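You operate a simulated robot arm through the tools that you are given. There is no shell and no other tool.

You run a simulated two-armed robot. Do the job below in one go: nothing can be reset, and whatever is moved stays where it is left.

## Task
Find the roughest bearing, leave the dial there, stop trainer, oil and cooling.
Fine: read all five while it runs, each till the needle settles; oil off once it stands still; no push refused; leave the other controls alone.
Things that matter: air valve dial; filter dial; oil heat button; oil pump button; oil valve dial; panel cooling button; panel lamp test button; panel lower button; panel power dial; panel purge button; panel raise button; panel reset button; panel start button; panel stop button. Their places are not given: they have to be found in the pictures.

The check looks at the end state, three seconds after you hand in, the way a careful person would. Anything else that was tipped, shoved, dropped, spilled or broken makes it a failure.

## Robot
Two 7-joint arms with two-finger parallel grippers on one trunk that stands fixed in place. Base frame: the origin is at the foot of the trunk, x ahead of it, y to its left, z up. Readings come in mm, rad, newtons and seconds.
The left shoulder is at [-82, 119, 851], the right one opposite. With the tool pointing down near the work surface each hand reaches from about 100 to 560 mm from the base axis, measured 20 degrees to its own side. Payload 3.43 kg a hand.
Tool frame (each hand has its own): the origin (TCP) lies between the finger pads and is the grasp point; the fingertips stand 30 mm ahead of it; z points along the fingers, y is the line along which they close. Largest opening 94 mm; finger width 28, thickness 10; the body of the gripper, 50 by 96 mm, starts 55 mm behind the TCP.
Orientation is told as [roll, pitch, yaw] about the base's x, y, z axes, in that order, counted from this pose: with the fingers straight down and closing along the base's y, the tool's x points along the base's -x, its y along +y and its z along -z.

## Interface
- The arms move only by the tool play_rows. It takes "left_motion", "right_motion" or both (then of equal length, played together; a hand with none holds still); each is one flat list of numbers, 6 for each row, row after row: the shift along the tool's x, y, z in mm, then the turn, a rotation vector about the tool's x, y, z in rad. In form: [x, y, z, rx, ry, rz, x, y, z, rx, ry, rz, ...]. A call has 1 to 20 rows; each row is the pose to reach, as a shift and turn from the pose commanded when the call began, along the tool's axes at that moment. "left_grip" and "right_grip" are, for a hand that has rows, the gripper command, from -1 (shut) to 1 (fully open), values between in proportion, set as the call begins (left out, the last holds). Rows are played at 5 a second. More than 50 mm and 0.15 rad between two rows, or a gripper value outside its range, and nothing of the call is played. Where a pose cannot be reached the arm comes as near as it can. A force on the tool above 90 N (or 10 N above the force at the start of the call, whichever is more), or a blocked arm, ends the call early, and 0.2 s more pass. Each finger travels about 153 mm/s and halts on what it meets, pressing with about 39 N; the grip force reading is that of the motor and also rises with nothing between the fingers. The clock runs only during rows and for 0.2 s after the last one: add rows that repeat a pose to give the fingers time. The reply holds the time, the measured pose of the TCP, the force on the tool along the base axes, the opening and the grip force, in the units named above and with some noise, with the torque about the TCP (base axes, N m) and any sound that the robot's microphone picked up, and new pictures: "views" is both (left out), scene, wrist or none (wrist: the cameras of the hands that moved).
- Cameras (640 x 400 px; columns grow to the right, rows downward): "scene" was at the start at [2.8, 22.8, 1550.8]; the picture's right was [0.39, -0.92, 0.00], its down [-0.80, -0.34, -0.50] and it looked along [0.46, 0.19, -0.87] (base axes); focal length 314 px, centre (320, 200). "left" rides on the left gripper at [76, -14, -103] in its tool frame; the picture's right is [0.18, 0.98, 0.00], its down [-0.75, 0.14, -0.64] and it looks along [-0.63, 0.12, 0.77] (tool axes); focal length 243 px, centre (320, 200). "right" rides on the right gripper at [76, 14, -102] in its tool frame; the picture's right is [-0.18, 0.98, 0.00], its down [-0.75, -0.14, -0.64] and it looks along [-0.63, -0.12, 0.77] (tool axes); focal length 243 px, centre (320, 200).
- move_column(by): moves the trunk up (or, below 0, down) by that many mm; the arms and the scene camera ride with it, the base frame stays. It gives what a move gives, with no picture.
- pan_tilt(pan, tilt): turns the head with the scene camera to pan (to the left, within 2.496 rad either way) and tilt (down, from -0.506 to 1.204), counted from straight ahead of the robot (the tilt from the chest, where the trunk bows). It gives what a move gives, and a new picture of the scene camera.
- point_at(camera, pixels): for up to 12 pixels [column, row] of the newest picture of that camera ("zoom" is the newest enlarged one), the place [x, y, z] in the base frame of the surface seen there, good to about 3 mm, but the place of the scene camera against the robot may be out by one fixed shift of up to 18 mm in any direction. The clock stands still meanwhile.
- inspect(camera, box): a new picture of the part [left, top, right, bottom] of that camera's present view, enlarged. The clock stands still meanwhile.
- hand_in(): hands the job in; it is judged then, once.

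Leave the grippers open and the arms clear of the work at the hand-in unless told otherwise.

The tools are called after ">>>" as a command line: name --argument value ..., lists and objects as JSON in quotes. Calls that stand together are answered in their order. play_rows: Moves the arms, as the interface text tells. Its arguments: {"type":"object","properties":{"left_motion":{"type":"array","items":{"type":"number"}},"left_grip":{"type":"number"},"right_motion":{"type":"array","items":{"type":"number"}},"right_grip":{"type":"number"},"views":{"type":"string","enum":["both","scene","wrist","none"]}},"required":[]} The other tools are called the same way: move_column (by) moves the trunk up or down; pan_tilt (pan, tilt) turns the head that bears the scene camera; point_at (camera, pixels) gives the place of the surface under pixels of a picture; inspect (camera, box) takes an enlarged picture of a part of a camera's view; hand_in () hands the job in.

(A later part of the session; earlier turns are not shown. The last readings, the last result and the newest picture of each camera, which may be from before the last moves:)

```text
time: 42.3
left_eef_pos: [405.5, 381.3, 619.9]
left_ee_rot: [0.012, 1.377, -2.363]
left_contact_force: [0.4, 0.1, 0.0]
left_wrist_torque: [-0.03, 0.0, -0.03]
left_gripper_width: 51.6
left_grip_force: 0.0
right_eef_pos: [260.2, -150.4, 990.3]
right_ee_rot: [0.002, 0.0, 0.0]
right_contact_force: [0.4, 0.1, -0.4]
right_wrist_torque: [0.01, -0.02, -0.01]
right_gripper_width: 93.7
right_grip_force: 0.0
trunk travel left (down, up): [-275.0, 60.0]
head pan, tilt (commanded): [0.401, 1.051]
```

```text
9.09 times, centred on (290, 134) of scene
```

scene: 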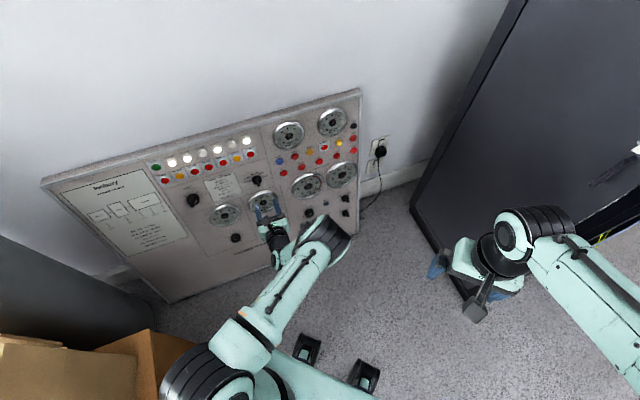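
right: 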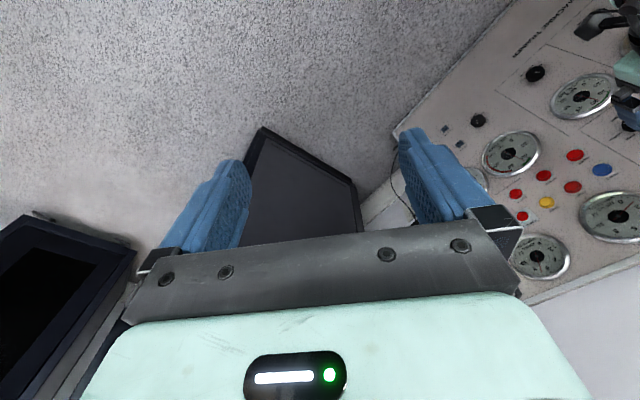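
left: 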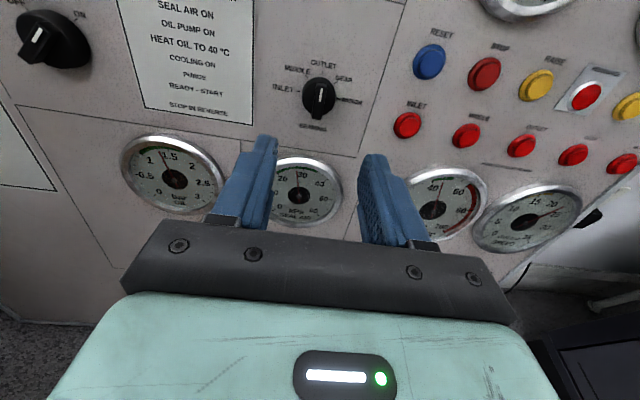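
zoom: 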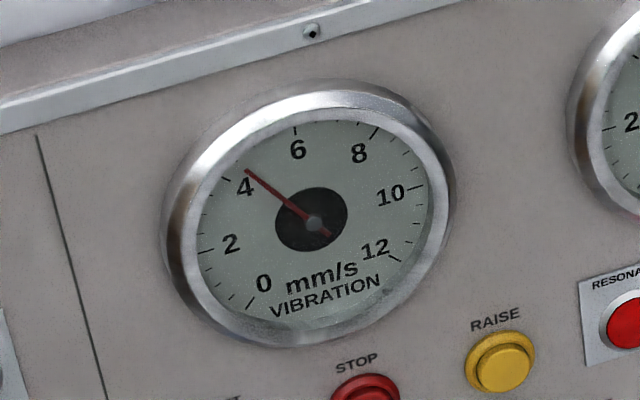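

The dial stands squarely at OUTLET (within about 1°), and the gauge still shows 4.4. Next STOP: in the left picture it is at about (485,74). I take points on it and its neighbours.

>>> inspect --camera "left" --box '[400, 30, 580, 160]'

>>> point_at --camera "left" --pixels '[[485, 74], [481, 72], [489, 76], [430, 62], [535, 86], [407, 125], [467, 136], [521, 146], [460, 100], [510, 60]]'

```text
3.08 times, centred on (490, 95) of left
```

zoom: 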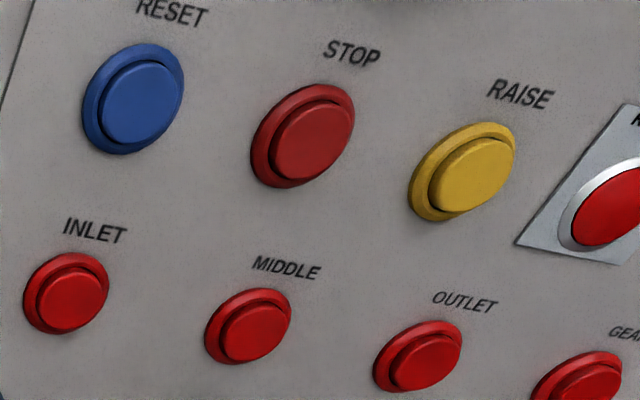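

```text
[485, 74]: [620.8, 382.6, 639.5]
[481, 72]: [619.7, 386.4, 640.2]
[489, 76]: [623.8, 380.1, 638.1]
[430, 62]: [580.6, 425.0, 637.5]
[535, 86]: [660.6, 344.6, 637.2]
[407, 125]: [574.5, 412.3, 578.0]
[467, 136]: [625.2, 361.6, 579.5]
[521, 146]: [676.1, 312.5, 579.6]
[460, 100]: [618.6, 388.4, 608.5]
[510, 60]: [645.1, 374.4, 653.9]
```

STOP cap centre ≈ (622,382,636). I close the fingers and move to 60 mm in front of it.

>>> play_rows --left_motion '[7.6, 25.2, 9.9, 0, 0, 0, 15.1, 50.4, 19.8, 0, 0, 0, 22.7, 75.7, 29.7, 0, 0, 0, 30.3, 100.9, 39.5, 0, 0, 0, 37.8, 126.1, 49.4, 0, 0, 0, 45.4, 151.3, 59.3, 0, 0, 0, 45.4, 151.3, 59.3, 0, 0, 0]' --left_grip -1 --views "both"

```text
time: 43.9
left_eef_pos: [559.2, 320.7, 654.4]
left_ee_rot: [0.015, 1.377, -2.363]
left_contact_force: [0.5, -0.5, -0.4]
left_wrist_torque: [0.0, 0.01, 0.05]
left_gripper_width: 0.0
left_grip_force: 32.9
right_eef_pos: [259.6, -149.8, 990.4]
right_ee_rot: [0.0, 0.0, 0.0]
right_contact_force: [0.0, 0.8, -0.2]
right_wrist_torque: [0.01, 0.01, 0.04]
right_gripper_width: 94.0
right_grip_force: 0.2
trunk travel left (down, up): [-275.0, 60.0]
head pan, tilt (commanded): [0.401, 1.051]
```

scene: 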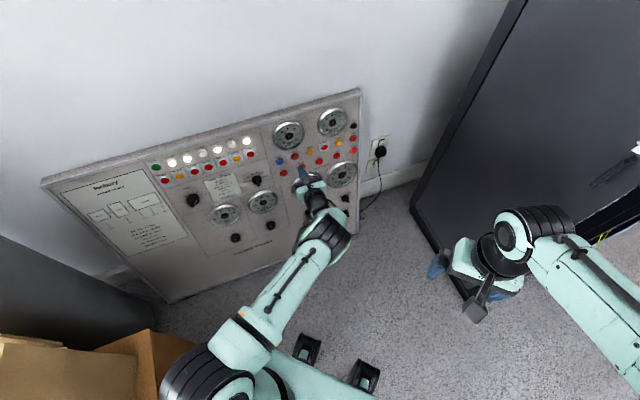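
left: 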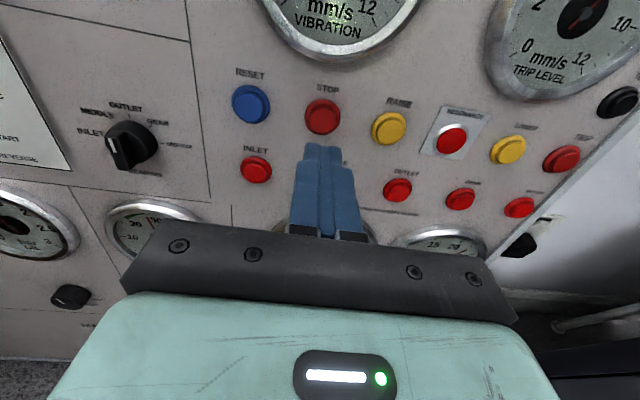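

STOP is at (322,116) in the left picture; the tool axis should strike at about (320,121). I measure to correct.

>>> inspect --camera "left" --box '[270, 80, 370, 150]'

>>> point_at --camera "left" --pixels '[[322, 116], [322, 112], [322, 120], [315, 116], [329, 116], [250, 104], [389, 128], [322, 150], [322, 170]]'

```text
5.71 times, centred on (320, 115) of left
```

zoom: 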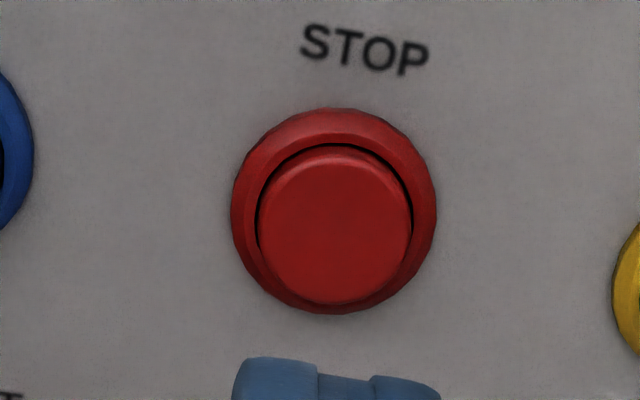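

```text
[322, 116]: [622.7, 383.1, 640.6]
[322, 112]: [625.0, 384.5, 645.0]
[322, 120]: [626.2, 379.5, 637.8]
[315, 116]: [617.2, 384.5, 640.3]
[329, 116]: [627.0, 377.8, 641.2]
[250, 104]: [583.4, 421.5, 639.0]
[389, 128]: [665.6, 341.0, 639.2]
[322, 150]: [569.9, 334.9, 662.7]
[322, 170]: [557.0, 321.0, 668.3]
```

Cap centre is about 2.5 mm right and 1.2 mm up of the tool axis. I shift by that and advance 52 mm, stopping short of the cap.

>>> play_rows --left_motion '[1.2, 2.5, 0, 0, 0, 0, 1.2, 2.5, 25, 0, 0, 0, 1.2, 2.5, 45, 0, 0, 0, 1.2, 2.5, 52, 0, 0, 0, 1.2, 2.5, 52, 0, 0, 0]' --views "both"

>>> inspect --camera "left" --box '[270, 100, 370, 170]'

>>> inspect --camera "scene" --box '[275, 130, 325, 170]'

```text
time: 45.1
left_eef_pos: [597.6, 352.2, 644.1]
left_ee_rot: [0.013, 1.377, -2.363]
left_contact_force: [-0.5, -0.2, 0.0]
left_wrist_torque: [-0.01, 0.0, 0.01]
left_gripper_width: 0.2
left_grip_force: 32.5
right_eef_pos: [260.0, -150.1, 989.8]
right_ee_rot: [-0.001, 0.0, -0.002]
right_contact_force: [-0.2, 0.7, 0.4]
right_wrist_torque: [0.04, 0.0, -0.02]
right_gripper_width: 93.7
right_grip_force: 0.1
trunk travel left (down, up): [-275.0, 60.0]
head pan, tilt (commanded): [0.401, 1.051]
```

scene: 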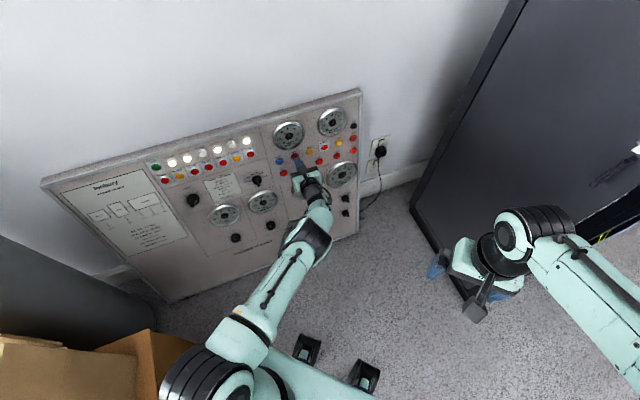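
left: 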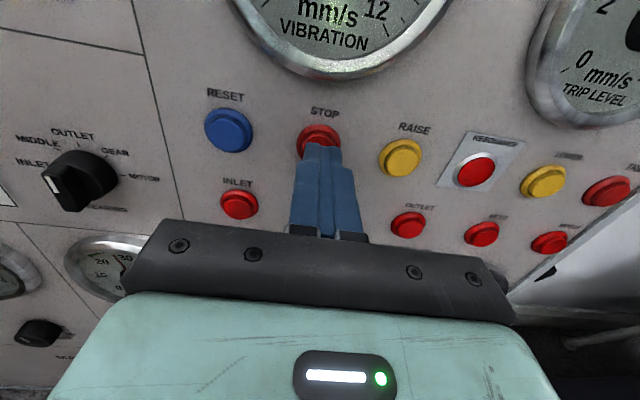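

```text
5.71 times, centred on (320, 135) of left
```

zoom: 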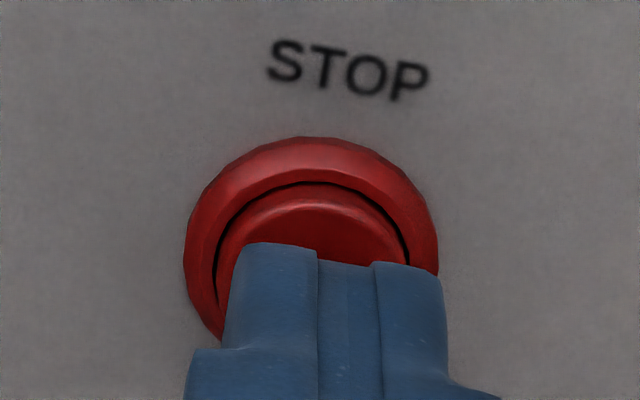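

```text
10.00 times, centred on (300, 150) of scene
```

zoom: 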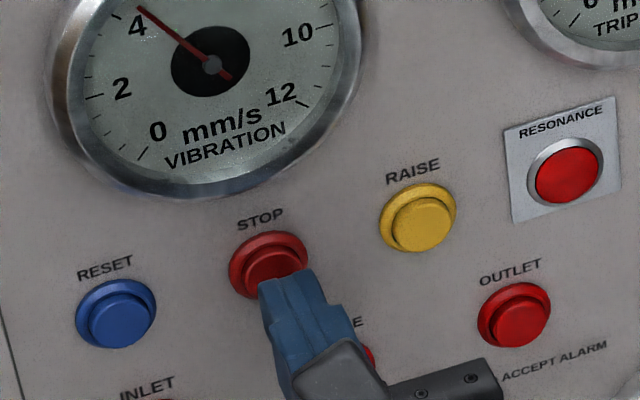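

The tip is about 2 mm too far right and 2-3 mm low relative to the cap. I correct and creep forward, watching the force.

>>> play_rows --left_motion '[2.3, -2, 0, 0, 0, 0, 2.3, -2, 4, 0, 0, 0, 2.3, -2, 4, 0, 0, 0]' --views "wrist"

>>> inspect --camera "left" --box '[270, 100, 370, 170]'

```text
time: 45.9
left_eef_pos: [599.3, 357.3, 646.4]
left_ee_rot: [0.013, 1.377, -2.362]
left_contact_force: [-0.2, 0.4, 0.2]
left_wrist_torque: [-0.02, -0.02, -0.03]
left_gripper_width: 0.4
left_grip_force: 32.2
right_eef_pos: [259.7, -150.4, 989.0]
right_ee_rot: [0.0, 0.001, -0.001]
right_contact_force: [0.2, 0.0, -0.1]
right_wrist_torque: [0.0, 0.02, -0.03]
right_gripper_width: 94.1
right_grip_force: 0.1
trunk travel left (down, up): [-275.0, 60.0]
head pan, tilt (commanded): [0.401, 1.051]
```

left: 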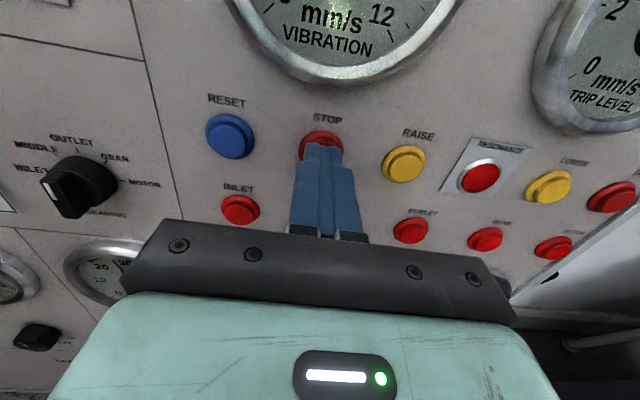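

```text
5.71 times, centred on (320, 135) of left
```

zoom: 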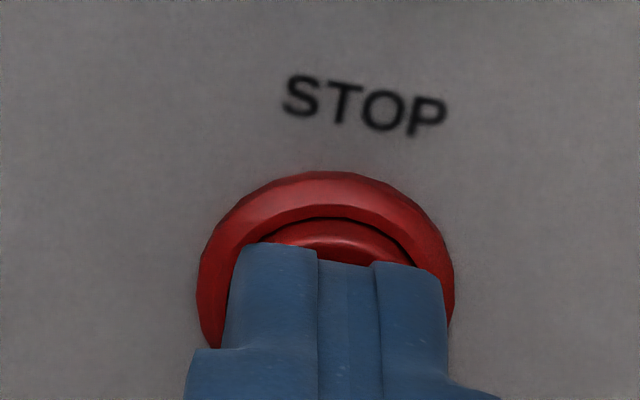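

Aligned on the cap. Now creeping in small steps.

>>> play_rows --left_motion '[0, 0, 2, 0, 0, 0, 0, 0, 3, 0, 0, 0]' --views "none"

>>> play_rows --left_motion '[0, 0, 1, 0, 0, 0, 0, 0, 2, 0, 0, 0]' --views "none"

```text
time: 46.5
left_eef_pos: [600.9, 358.8, 645.2]
left_ee_rot: [0.011, 1.377, -2.365]
left_contact_force: [-0.6, 0.5, 0.3]
left_wrist_torque: [0.0, 0.0, 0.0]
left_gripper_width: 0.0
left_grip_force: 32.5
right_eef_pos: [259.0, -150.4, 990.4]
right_ee_rot: [-0.001, 0.0, -0.001]
right_contact_force: [-0.8, 0.0, -0.2]
right_wrist_torque: [-0.01, 0.0, -0.02]
right_gripper_width: 94.2
right_grip_force: 0.1
trunk travel left (down, up): [-275.0, 60.0]
head pan, tilt (commanded): [0.401, 1.051]
```

```text
time: 47.1
left_eef_pos: [603.5, 358.8, 645.3]
left_ee_rot: [0.015, 1.377, -2.362]
left_contact_force: [-0.2, -1.1, 0.6]
left_wrist_torque: [0.02, 0.03, 0.05]
left_gripper_width: 0.0
left_grip_force: 33.8
right_eef_pos: [258.3, -149.8, 990.9]
right_ee_rot: [0.0, -0.002, 0.0]
right_contact_force: [0.2, 0.1, -0.4]
right_wrist_torque: [-0.03, 0.01, -0.02]
right_gripper_width: 94.1
right_grip_force: 0.1
trunk travel left (down, up): [-275.0, 60.0]
head pan, tilt (commanded): [0.401, 1.051]
```

No contact yet (tip depth ≈ 577). Two more small steps.

>>> play_rows --left_motion '[0, 0, 1, 0, 0, 0, 0, 0, 2, 0, 0, 0]' --views "none"

>>> play_rows --left_motion '[0, 0, 1, 0, 0, 0, 0, 0, 1.5, 0, 0, 0]' --views "wrist"

```text
time: 47.7
left_eef_pos: [602.9, 360.3, 645.3]
left_ee_rot: [0.013, 1.378, -2.364]
left_contact_force: [-4.7, -2.5, 0.6]
left_wrist_torque: [0.02, 0.06, 0.06]
left_gripper_width: 0.0
left_grip_force: 33.0
right_eef_pos: [259.7, -148.6, 990.1]
right_ee_rot: [0.0, -0.001, -0.001]
right_contact_force: [0.6, 0.3, -0.1]
right_wrist_torque: [-0.01, 0.01, 0.03]
right_gripper_width: 93.9
right_grip_force: 0.1
trunk travel left (down, up): [-275.0, 60.0]
head pan, tilt (commanded): [0.401, 1.051]
heard: click
```

```text
time: 48.3
left_eef_pos: [605.2, 362.4, 643.8]
left_ee_rot: [0.015, 1.377, -2.362]
left_contact_force: [-4.3, -4.2, 2.3]
left_wrist_torque: [0.01, -0.02, 0.04]
left_gripper_width: 0.1
left_grip_force: 32.8
right_eef_pos: [259.3, -149.7, 989.8]
right_ee_rot: [0.0, -0.001, -0.001]
right_contact_force: [0.3, -0.3, 0.2]
right_wrist_torque: [0.02, 0.0, 0.04]
right_gripper_width: 93.8
right_grip_force: 0.0
trunk travel left (down, up): [-275.0, 60.0]
head pan, tilt (commanded): [0.401, 1.051]
```

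left: 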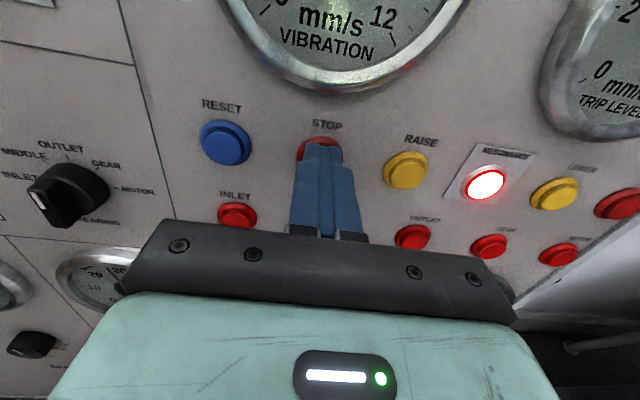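

A click was heard; the RESONANCE lamp now glows as the speed runs down. I withdraw 60 mm and look at the gauges.

>>> play_rows --left_motion '[0, 0, -10, 0, 0, 0, 0, 0, -35, 0, 0, 0, 0, 0, -60, 0, 0, 0]' --views "both"

>>> inspect --camera "scene" --box '[265, 100, 365, 200]'

>>> inspect --camera "scene" --box '[145, 130, 265, 200]'

```text
time: 49.1
left_eef_pos: [560.8, 321.6, 656.0]
left_ee_rot: [0.014, 1.379, -2.359]
left_contact_force: [-0.2, 0.2, 0.1]
left_wrist_torque: [0.02, -0.03, -0.04]
left_gripper_width: 0.1
left_grip_force: 33.0
right_eef_pos: [259.3, -149.5, 990.4]
right_ee_rot: [-0.001, 0.0, 0.0]
right_contact_force: [-0.6, -0.2, 1.0]
right_wrist_torque: [-0.02, -0.02, 0.01]
right_gripper_width: 94.1
right_grip_force: 0.2
trunk travel left (down, up): [-275.0, 60.0]
head pan, tilt (commanded): [0.401, 1.051]
```

scene: 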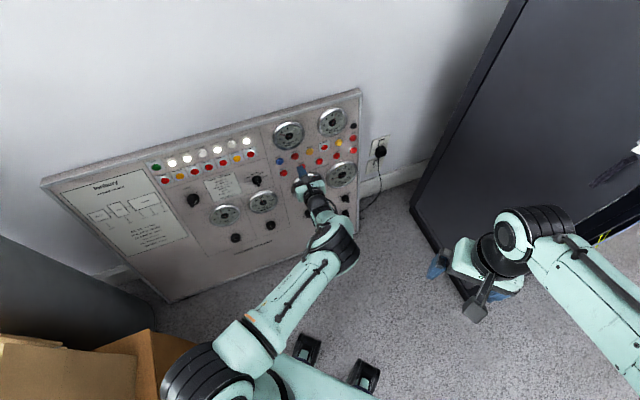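
left: 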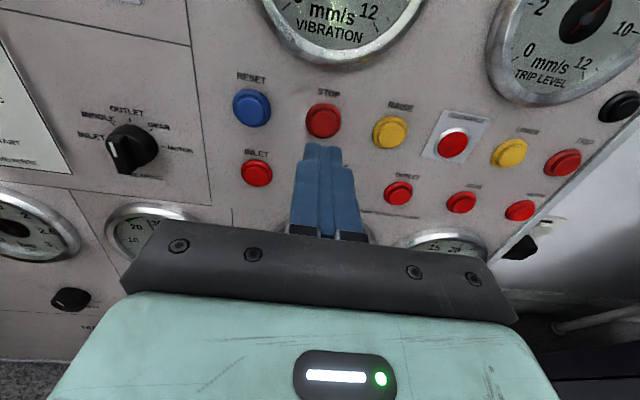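

```text
4.00 times, centred on (315, 150) of scene
```

zoom: 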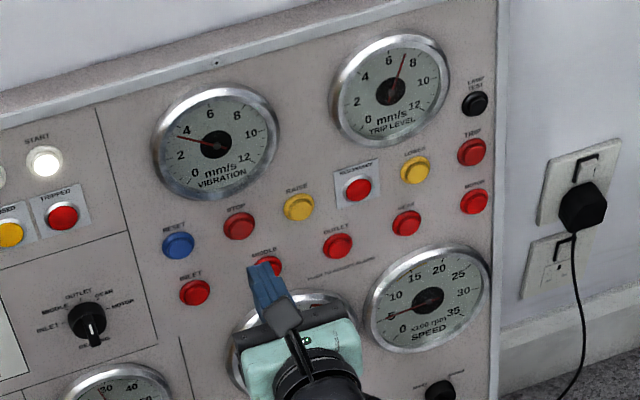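

```text
5.33 times, centred on (205, 165) of scene
```

zoom: 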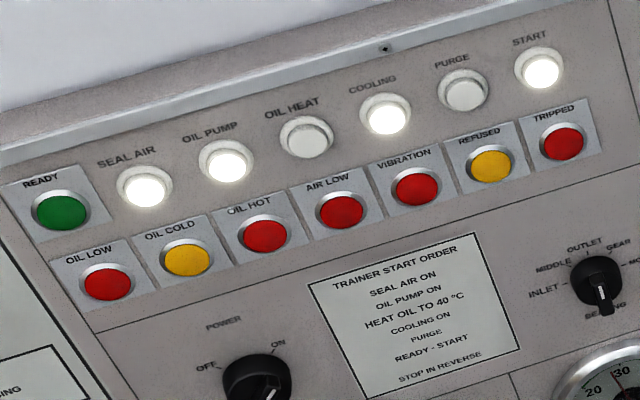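

The machine is running down (about 500 rpm now), START lamp still lit. Meanwhile I move the hand to 60 mm in front of COOLING, about (471.5,565.7,763).

>>> play_rows --left_motion '[15.7, -29.6, -15, 0, 0, 0, 31.4, -59.2, -20, 0, 0, 0, 47, -88.8, -20, 0, 0, 0, 62.7, -118.4, -20, 0, 0, 0, 78.4, -148, -20, 0, 0, 0, 94, -177.6, -20, 0, 0, 0, 109.7, -207.2, -12, 0, 0, 0, 125.4, -236.8, -5.4, 0, 0, 0, 125.4, -236.8, -5.4, 0, 0, 0]' --views "both"

>>> inspect --camera "scene" --box '[265, 100, 365, 200]'

>>> inspect --camera "left" --box '[220, 60, 420, 200]'

```text
time: 51.1
left_eef_pos: [409.7, 507.4, 778.6]
left_ee_rot: [0.013, 1.378, -2.366]
left_contact_force: [0.7, 0.3, 0.4]
left_wrist_torque: [0.02, 0.0, 0.0]
left_gripper_width: 0.0
left_grip_force: 33.4
right_eef_pos: [260.4, -149.0, 990.2]
right_ee_rot: [0.0, 0.001, 0.001]
right_contact_force: [0.2, 1.1, 0.3]
right_wrist_torque: [0.01, 0.0, 0.0]
right_gripper_width: 94.0
right_grip_force: 0.0
trunk travel left (down, up): [-275.0, 60.0]
head pan, tilt (commanded): [0.401, 1.051]
```

scene: 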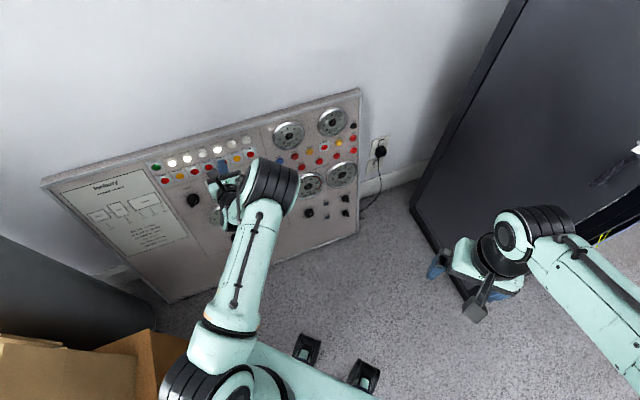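
left: 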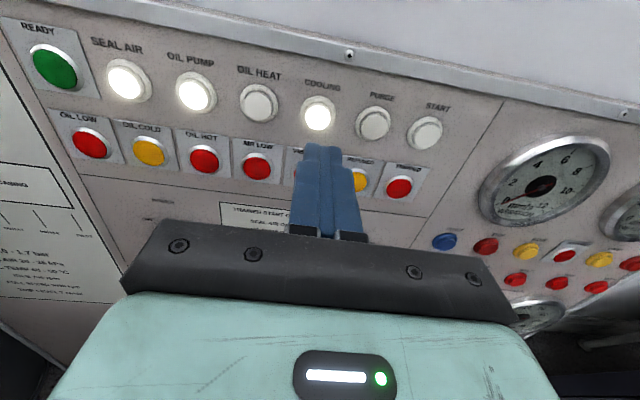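

```text
4.00 times, centred on (315, 150) of scene
```

zoom: 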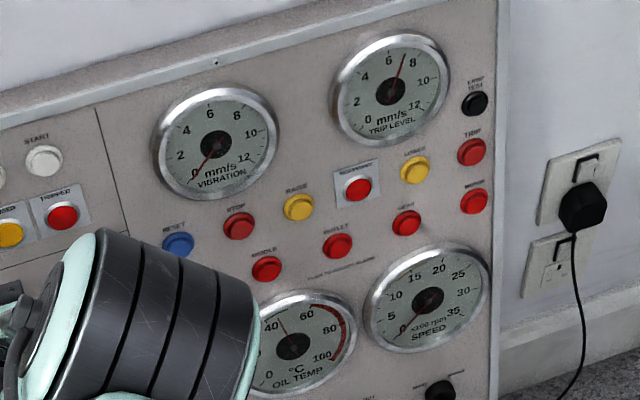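

```text
2.86 times, centred on (320, 130) of left
```

zoom: 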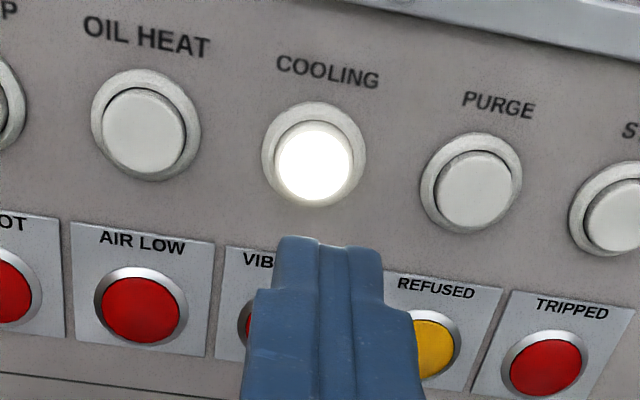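

START lamp is off, speed and vibration needles at 0: it stands still. COOLING (lit) is at left pixel about (318,117). I measure it.

>>> point_at --camera "left" --pixels '[[318, 117], [318, 113], [318, 121], [312, 117], [324, 117], [258, 103], [196, 92], [374, 124]]'

>>> inspect --camera "scene" --box '[325, 155, 361, 195]'

```text
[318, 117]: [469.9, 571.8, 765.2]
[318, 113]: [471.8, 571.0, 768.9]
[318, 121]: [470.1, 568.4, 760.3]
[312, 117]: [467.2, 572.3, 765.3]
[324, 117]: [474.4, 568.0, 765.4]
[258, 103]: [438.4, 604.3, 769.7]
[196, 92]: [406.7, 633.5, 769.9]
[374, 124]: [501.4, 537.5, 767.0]
```

```text
10.00 times, centred on (343, 175) of scene
```

zoom: 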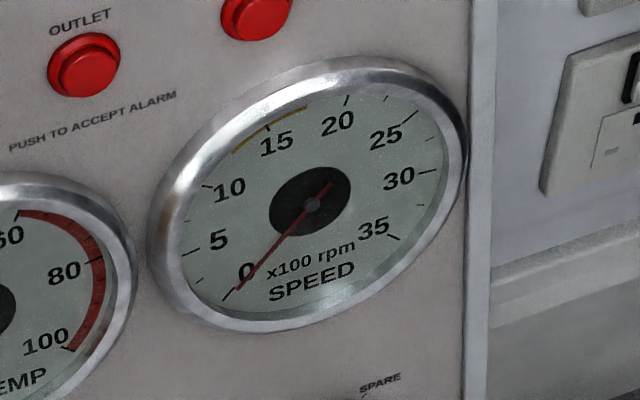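

Speed reads 0. COOLING cap is about 3 mm left and 4 mm up of the tool axis. I shift and advance 52 mm, then check.

>>> play_rows --left_motion '[4.2, -2.9, 0, 0, 0, 0, 4.2, -2.9, 25, 0, 0, 0, 4.2, -2.9, 45, 0, 0, 0, 4.2, -2.9, 52, 0, 0, 0, 4.2, -2.9, 52, 0, 0, 0]' --views "wrist"

>>> inspect --camera "left" --box '[270, 100, 370, 170]'

```text
time: 52.3
left_eef_pos: [446.6, 544.8, 773.5]
left_ee_rot: [0.014, 1.377, -2.366]
left_contact_force: [0.0, 0.3, 0.0]
left_wrist_torque: [-0.01, -0.01, 0.01]
left_gripper_width: 0.0
left_grip_force: 33.2
right_eef_pos: [259.3, -149.7, 990.0]
right_ee_rot: [-0.001, 0.002, -0.002]
right_contact_force: [1.3, 0.7, -0.1]
right_wrist_torque: [0.01, -0.02, -0.01]
right_gripper_width: 94.0
right_grip_force: 0.0
trunk travel left (down, up): [-275.0, 60.0]
head pan, tilt (commanded): [0.401, 1.051]
```

left: 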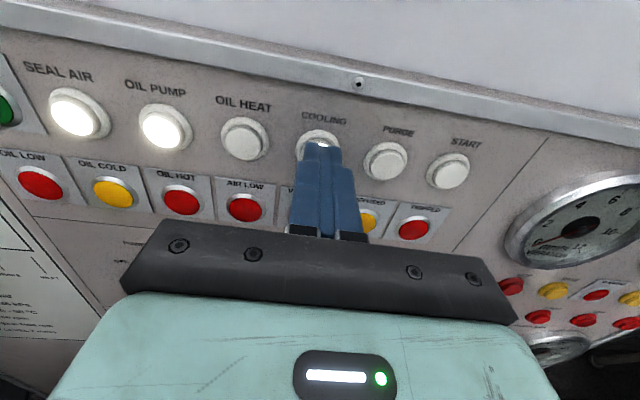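

```text
5.71 times, centred on (320, 135) of left
```

zoom: 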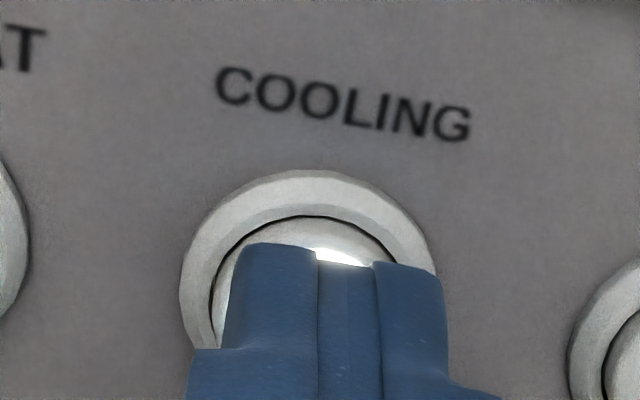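

The tip is about 2 mm right and 1 mm high of centre. I correct and creep forward until the click.

>>> play_rows --left_motion '[-1, -2, 0, 0, 0, 0, -1, -2, 3, 0, 0, 0, -1, -2, 3, 0, 0, 0]' --views "wrist"

>>> inspect --camera "left" --box '[270, 100, 370, 170]'

```text
time: 53.1
left_eef_pos: [447.3, 547.8, 772.2]
left_ee_rot: [0.013, 1.377, -2.362]
left_contact_force: [0.4, 0.6, -0.6]
left_wrist_torque: [-0.04, 0.0, 0.0]
left_gripper_width: 0.0
left_grip_force: 33.3
right_eef_pos: [258.9, -149.1, 991.4]
right_ee_rot: [-0.001, 0.001, 0.001]
right_contact_force: [-0.8, 0.2, -0.2]
right_wrist_torque: [0.01, -0.02, 0.03]
right_gripper_width: 93.9
right_grip_force: 0.1
trunk travel left (down, up): [-275.0, 60.0]
head pan, tilt (commanded): [0.401, 1.051]
```

left: 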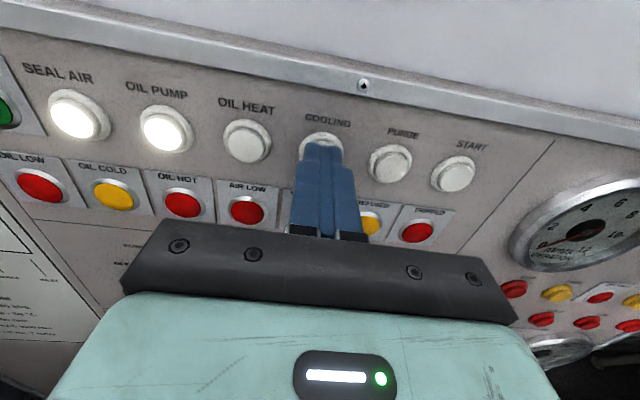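

```text
5.71 times, centred on (320, 135) of left
```

zoom: 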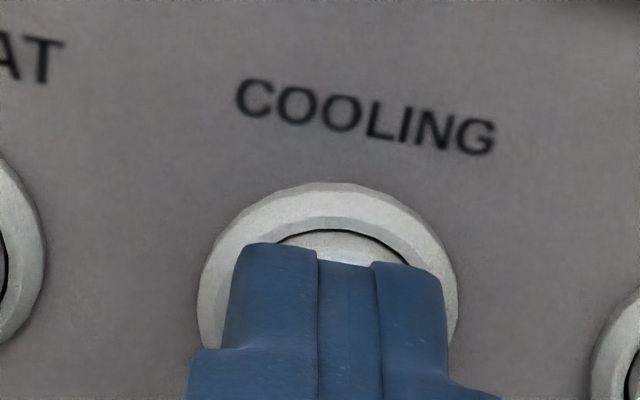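

Centred. Now I creep 2 mm, then 1.5 mm at a time until the click.

>>> play_rows --left_motion '[0, 0, 1, 0, 0, 0, 0, 0, 2, 0, 0, 0]' --views "none"

```text
time: 53.7
left_eef_pos: [449.3, 549.0, 771.2]
left_ee_rot: [0.014, 1.376, -2.362]
left_contact_force: [0.1, -0.3, 0.3]
left_wrist_torque: [0.02, 0.0, -0.01]
left_gripper_width: 0.0
left_grip_force: 33.8
right_eef_pos: [259.4, -151.0, 990.1]
right_ee_rot: [0.001, 0.0, 0.0]
right_contact_force: [0.8, 0.3, -0.1]
right_wrist_torque: [-0.01, -0.01, 0.0]
right_gripper_width: 94.1
right_grip_force: 0.0
trunk travel left (down, up): [-275.0, 60.0]
head pan, tilt (commanded): [0.401, 1.051]
```

No contact yet; another 1.5 mm.

>>> play_rows --left_motion '[0, 0, 1, 0, 0, 0, 0, 0, 1.5, 0, 0, 0]' --views "none"

```text
time: 54.3
left_eef_pos: [450.5, 551.0, 770.6]
left_ee_rot: [0.012, 1.375, -2.366]
left_contact_force: [-1.2, -3.4, -0.9]
left_wrist_torque: [-0.06, 0.07, -0.03]
left_gripper_width: 0.0
left_grip_force: 32.5
right_eef_pos: [259.8, -151.0, 990.9]
right_ee_rot: [0.001, 0.0, 0.0]
right_contact_force: [0.0, -0.8, 0.8]
right_wrist_torque: [0.01, -0.01, 0.0]
right_gripper_width: 94.0
right_grip_force: 0.2
trunk travel left (down, up): [-275.0, 60.0]
head pan, tilt (commanded): [0.401, 1.051]
heard: click
```

A click with about 3.5 N. I withdraw 60 mm and check the COOLING lamp.

>>> play_rows --left_motion '[0, 0, -10, 0, 0, 0, 0, 0, -35, 0, 0, 0, 0, 0, -60, 0, 0, 0]' --views "both"

>>> inspect --camera "left" --box '[0, 0, 480, 220]'

>>> inspect --camera "scene" --box '[265, 100, 365, 200]'

```text
time: 55.1
left_eef_pos: [407.0, 508.9, 782.4]
left_ee_rot: [0.015, 1.377, -2.361]
left_contact_force: [0.0, -0.3, 0.1]
left_wrist_torque: [-0.03, 0.04, 0.03]
left_gripper_width: 0.2
left_grip_force: 32.7
right_eef_pos: [259.5, -150.3, 989.9]
right_ee_rot: [0.0, 0.0, 0.002]
right_contact_force: [0.5, 0.2, 0.2]
right_wrist_torque: [-0.04, -0.02, 0.02]
right_gripper_width: 94.2
right_grip_force: 0.1
trunk travel left (down, up): [-275.0, 60.0]
head pan, tilt (commanded): [0.401, 1.051]
```

scene: 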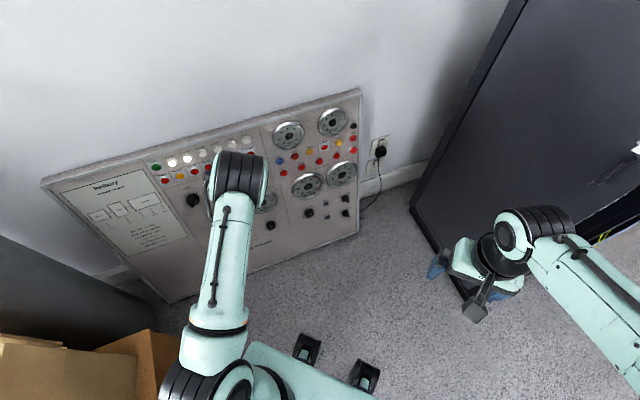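
left: 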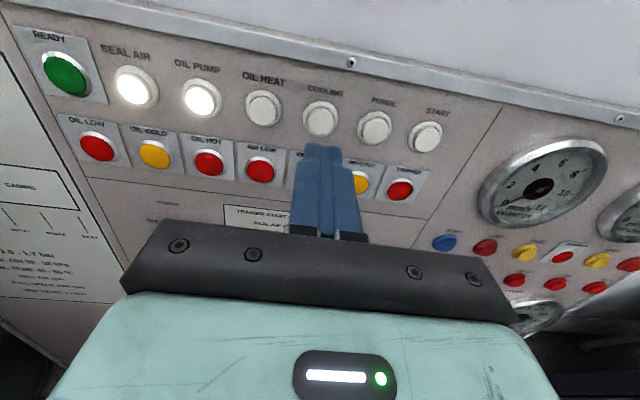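

```text
1.33 times, centred on (240, 110) of left
```

zoom: 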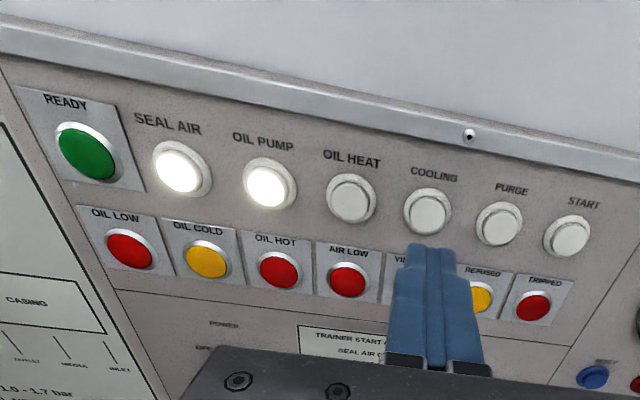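

```text
4.00 times, centred on (315, 150) of scene
```

zoom: 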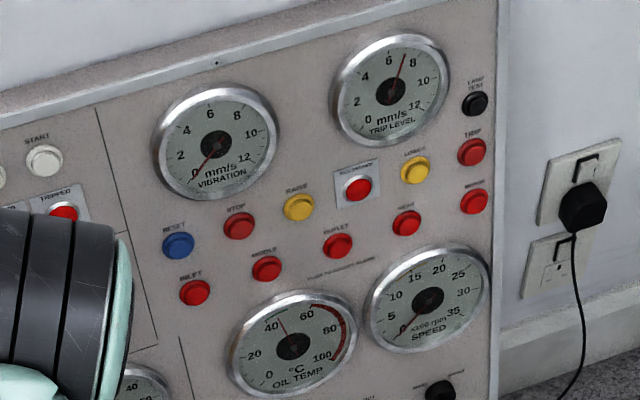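

COOLING lamp is out, machine stands at 0 rpm, no REFUSED lamp. Next, OIL PUMP two buttons to the left: I move 93 mm left at the same standoff and check.

>>> play_rows --left_motion '[0, -31, 0, 0, 0, 0, 0, -62, 0, 0, 0, 0, 0, -93, 0, 0, 0, 0, 0, -93, 0, 0, 0, 0]' --views "both"

>>> inspect --camera "left" --box '[220, 60, 420, 200]'

>>> inspect --camera "scene" --box '[325, 155, 361, 195]'

```text
time: 56.1
left_eef_pos: [345.1, 578.8, 782.0]
left_ee_rot: [0.012, 1.376, -2.365]
left_contact_force: [-0.7, 0.4, -0.1]
left_wrist_torque: [-0.02, -0.01, 0.02]
left_gripper_width: 0.2
left_grip_force: 33.2
right_eef_pos: [258.6, -150.7, 989.8]
right_ee_rot: [0.0, 0.001, 0.0]
right_contact_force: [0.9, 0.0, 0.4]
right_wrist_torque: [0.02, -0.03, 0.01]
right_gripper_width: 94.4
right_grip_force: 0.0
trunk travel left (down, up): [-275.0, 60.0]
head pan, tilt (commanded): [0.401, 1.051]
```

scene: 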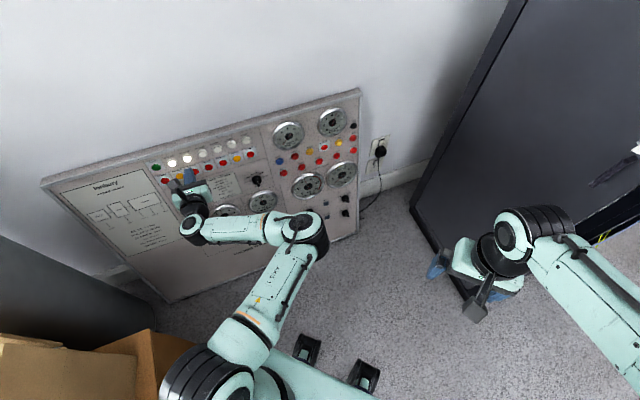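
left: 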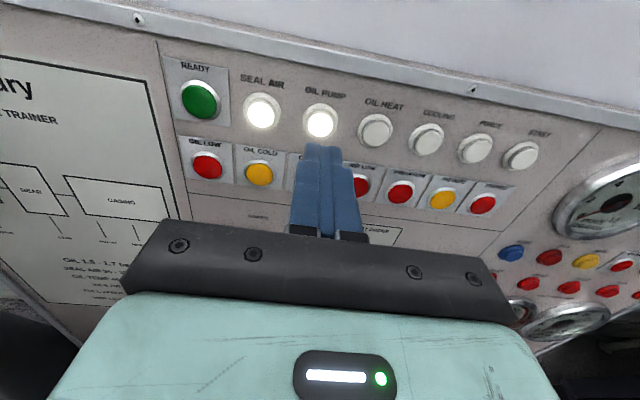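

```text
2.86 times, centred on (320, 130) of left
```

zoom: 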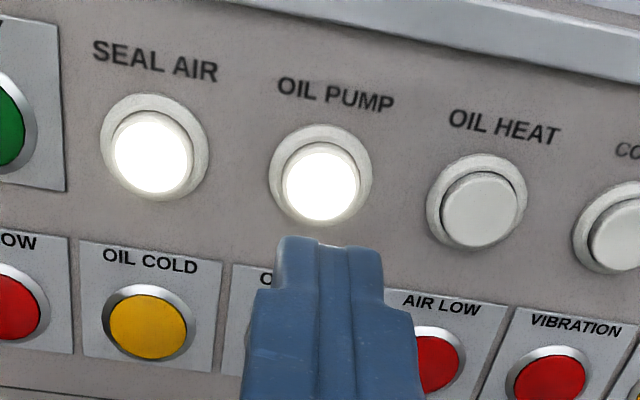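

```text
10.00 times, centred on (343, 175) of scene
```

zoom: 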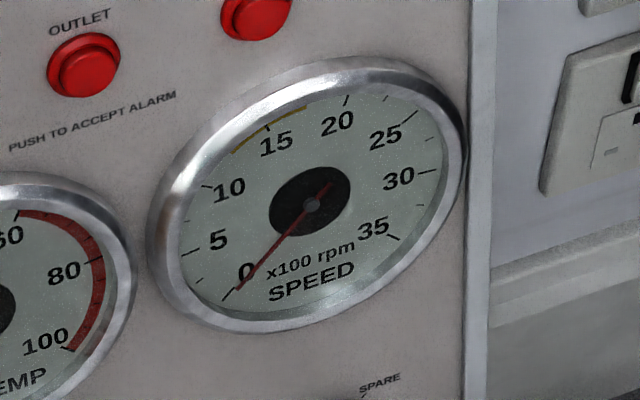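

Speed is 0. OIL PUMP is at left pixel (320,125). I shift 1 mm down, 2 mm left and advance 47 mm, then check.

>>> play_rows --left_motion '[-1, -2, 0, 0, 0, 0, -1, -2, 25, 0, 0, 0, -1, -2, 42, 0, 0, 0, -1, -2, 47, 0, 0, 0, -1, -2, 47, 0, 0, 0]' --views "both"

>>> inspect --camera "left" --box '[270, 100, 370, 170]'

```text
time: 57.3
left_eef_pos: [375.4, 610.7, 773.1]
left_ee_rot: [0.012, 1.376, -2.363]
left_contact_force: [0.0, 0.6, 0.0]
left_wrist_torque: [-0.01, 0.01, 0.02]
left_gripper_width: 0.0
left_grip_force: 33.0
right_eef_pos: [259.8, -150.6, 990.2]
right_ee_rot: [0.001, 0.0, 0.001]
right_contact_force: [0.1, -0.3, -0.4]
right_wrist_torque: [0.0, -0.02, -0.02]
right_gripper_width: 93.8
right_grip_force: 0.0
trunk travel left (down, up): [-275.0, 60.0]
head pan, tilt (commanded): [0.401, 1.051]
```

scene: 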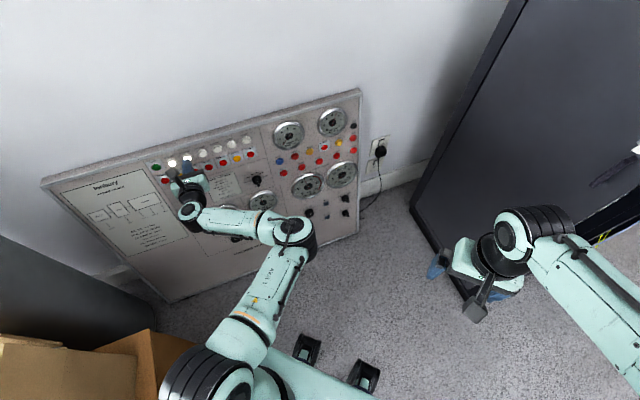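
left: 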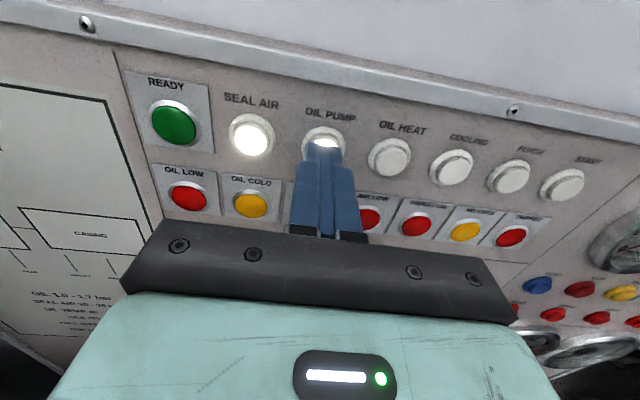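

```text
5.71 times, centred on (320, 135) of left
```

zoom: 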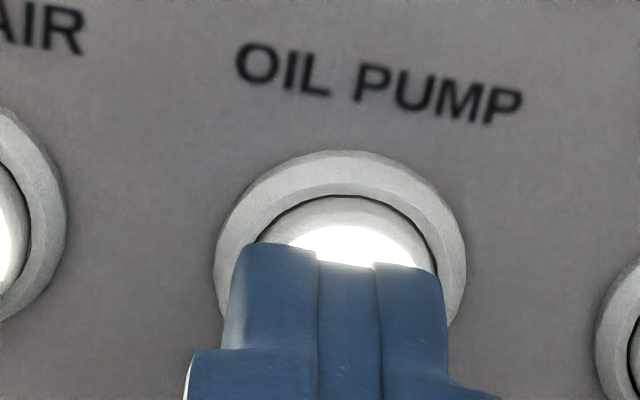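

Nearly centred: I shift 1.3 mm right and 0.8 mm up, advance 6 mm, then creep.

>>> play_rows --left_motion '[0.8, 1.3, 0, 0, 0, 0, 0.8, 1.3, 4, 0, 0, 0, 0.8, 1.3, 6, 0, 0, 0, 0.8, 1.3, 6, 0, 0, 0]' --views "wrist"

>>> inspect --camera "left" --box '[270, 100, 370, 170]'

>>> inspect --camera "scene" --box '[265, 100, 365, 200]'

```text
time: 58.3
left_eef_pos: [379.5, 613.5, 772.3]
left_ee_rot: [0.013, 1.377, -2.364]
left_contact_force: [0.1, 0.0, -0.2]
left_wrist_torque: [-0.01, 0.03, 0.02]
left_gripper_width: 0.0
left_grip_force: 33.0
right_eef_pos: [260.0, -150.5, 990.7]
right_ee_rot: [-0.001, 0.0, 0.001]
right_contact_force: [0.0, 0.0, -0.1]
right_wrist_torque: [0.03, 0.0, 0.01]
right_gripper_width: 94.2
right_grip_force: 0.1
trunk travel left (down, up): [-275.0, 60.0]
head pan, tilt (commanded): [0.401, 1.051]
```

left: 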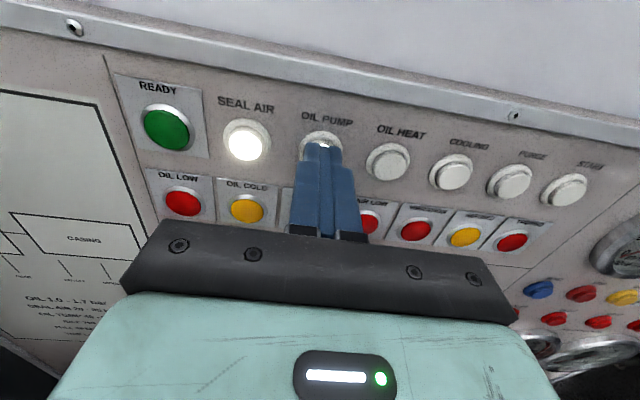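

```text
5.71 times, centred on (320, 135) of left
```

zoom: 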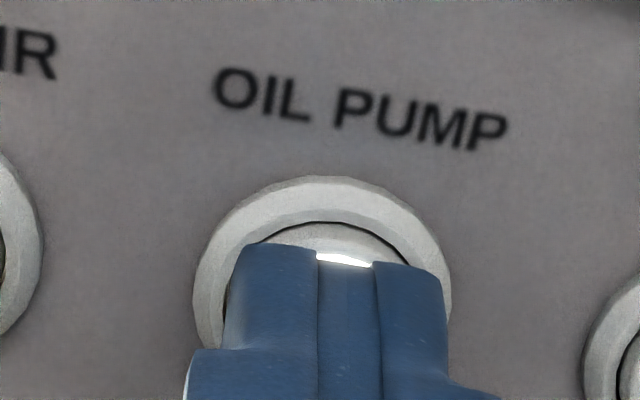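

```text
4.00 times, centred on (315, 150) of scene
```

zoom: 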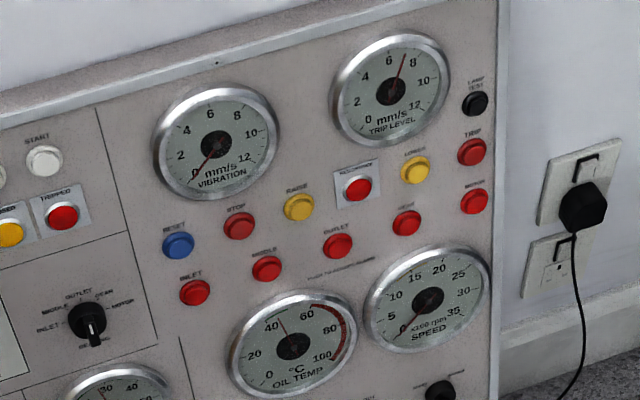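

Centred on OIL PUMP, speed at 0. I creep: 3 mm first.

>>> play_rows --left_motion '[0, 0, 1.5, 0, 0, 0, 0, 0, 3, 0, 0, 0]' --views "none"

```text
time: 58.9
left_eef_pos: [381.7, 614.8, 770.9]
left_ee_rot: [0.014, 1.378, -2.359]
left_contact_force: [-0.7, -0.5, -0.2]
left_wrist_torque: [-0.02, 0.01, 0.0]
left_gripper_width: 0.1
left_grip_force: 33.6
right_eef_pos: [259.8, -149.8, 990.6]
right_ee_rot: [-0.001, 0.0, 0.0]
right_contact_force: [-0.4, -0.7, -0.1]
right_wrist_torque: [-0.02, 0.0, -0.03]
right_gripper_width: 93.9
right_grip_force: 0.0
trunk travel left (down, up): [-275.0, 60.0]
head pan, tilt (commanded): [0.401, 1.051]
```

No contact yet; another 1.5 mm.

>>> play_rows --left_motion '[0, 0, 1, 0, 0, 0, 0, 0, 1.5, 0, 0, 0]' --views "none"

```text
time: 59.5
left_eef_pos: [383.0, 616.3, 771.2]
left_ee_rot: [0.013, 1.377, -2.358]
left_contact_force: [-0.6, -1.6, -0.3]
left_wrist_torque: [0.0, 0.01, 0.02]
left_gripper_width: 0.0
left_grip_force: 32.5
right_eef_pos: [259.1, -150.5, 990.4]
right_ee_rot: [0.001, -0.001, -0.001]
right_contact_force: [-0.7, -0.4, -0.7]
right_wrist_torque: [-0.02, 0.03, -0.01]
right_gripper_width: 93.9
right_grip_force: 0.0
trunk travel left (down, up): [-275.0, 60.0]
head pan, tilt (commanded): [0.401, 1.051]
```

Light touch (about 1.7 N); another 1.5 mm.

>>> play_rows --left_motion '[0, 0, 1, 0, 0, 0, 0, 0, 1.5, 0, 0, 0]' --views "none"

```text
time: 60.1
left_eef_pos: [384.6, 617.2, 771.7]
left_ee_rot: [0.012, 1.375, -2.364]
left_contact_force: [-3.4, -1.3, -0.3]
left_wrist_torque: [-0.06, 0.03, 0.01]
left_gripper_width: 0.0
left_grip_force: 33.2
right_eef_pos: [259.8, -149.4, 990.2]
right_ee_rot: [0.0, -0.001, 0.0]
right_contact_force: [0.5, -0.3, -0.2]
right_wrist_torque: [0.02, 0.01, 0.0]
right_gripper_width: 93.9
right_grip_force: 0.0
trunk travel left (down, up): [-275.0, 60.0]
head pan, tilt (commanded): [0.401, 1.051]
heard: click
```

A click. I withdraw 80 mm and check the OIL PUMP lamp.

>>> play_rows --left_motion '[0, 0, -10, 0, 0, 0, 0, 0, -35, 0, 0, 0, 0, 0, -60, 0, 0, 0, 0, 0, -80, 0, 0, 0]' --views "both"

>>> inspect --camera "left" --box '[120, 0, 600, 240]'

>>> inspect --camera "scene" --box '[145, 130, 265, 200]'

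>>> inspect --camera "scene" --box '[230, 160, 290, 200]'

```text
time: 61.1
left_eef_pos: [328.4, 560.4, 784.0]
left_ee_rot: [0.012, 1.378, -2.365]
left_contact_force: [0.0, 0.9, -0.3]
left_wrist_torque: [0.0, 0.01, 0.02]
left_gripper_width: 0.1
left_grip_force: 32.6
right_eef_pos: [258.4, -149.7, 991.1]
right_ee_rot: [-0.001, 0.001, -0.002]
right_contact_force: [-0.2, 0.5, -0.9]
right_wrist_torque: [0.02, 0.0, -0.05]
right_gripper_width: 94.1
right_grip_force: 0.0
trunk travel left (down, up): [-275.0, 60.0]
head pan, tilt (commanded): [0.401, 1.051]
```

scene: 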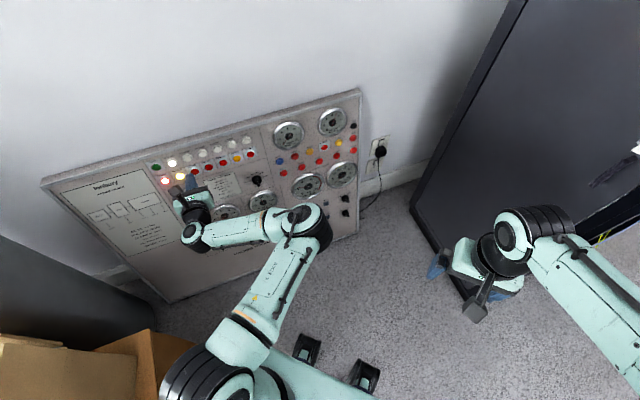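
left: 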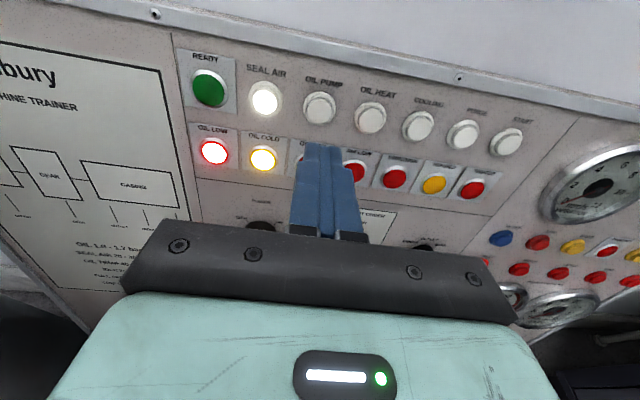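

```text
1.33 times, centred on (360, 120) of left
```

zoom: 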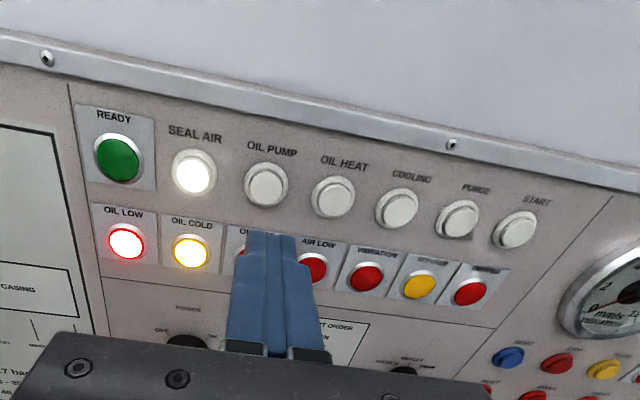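

```text
5.33 times, centred on (205, 165) of scene
```

zoom: 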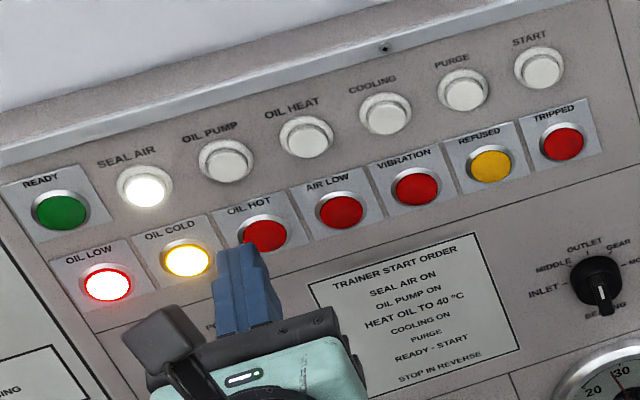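

```text
10.00 times, centred on (260, 180) of scene
```

zoom: 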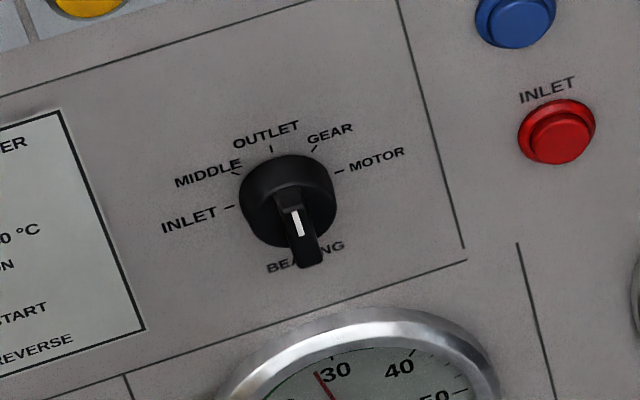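

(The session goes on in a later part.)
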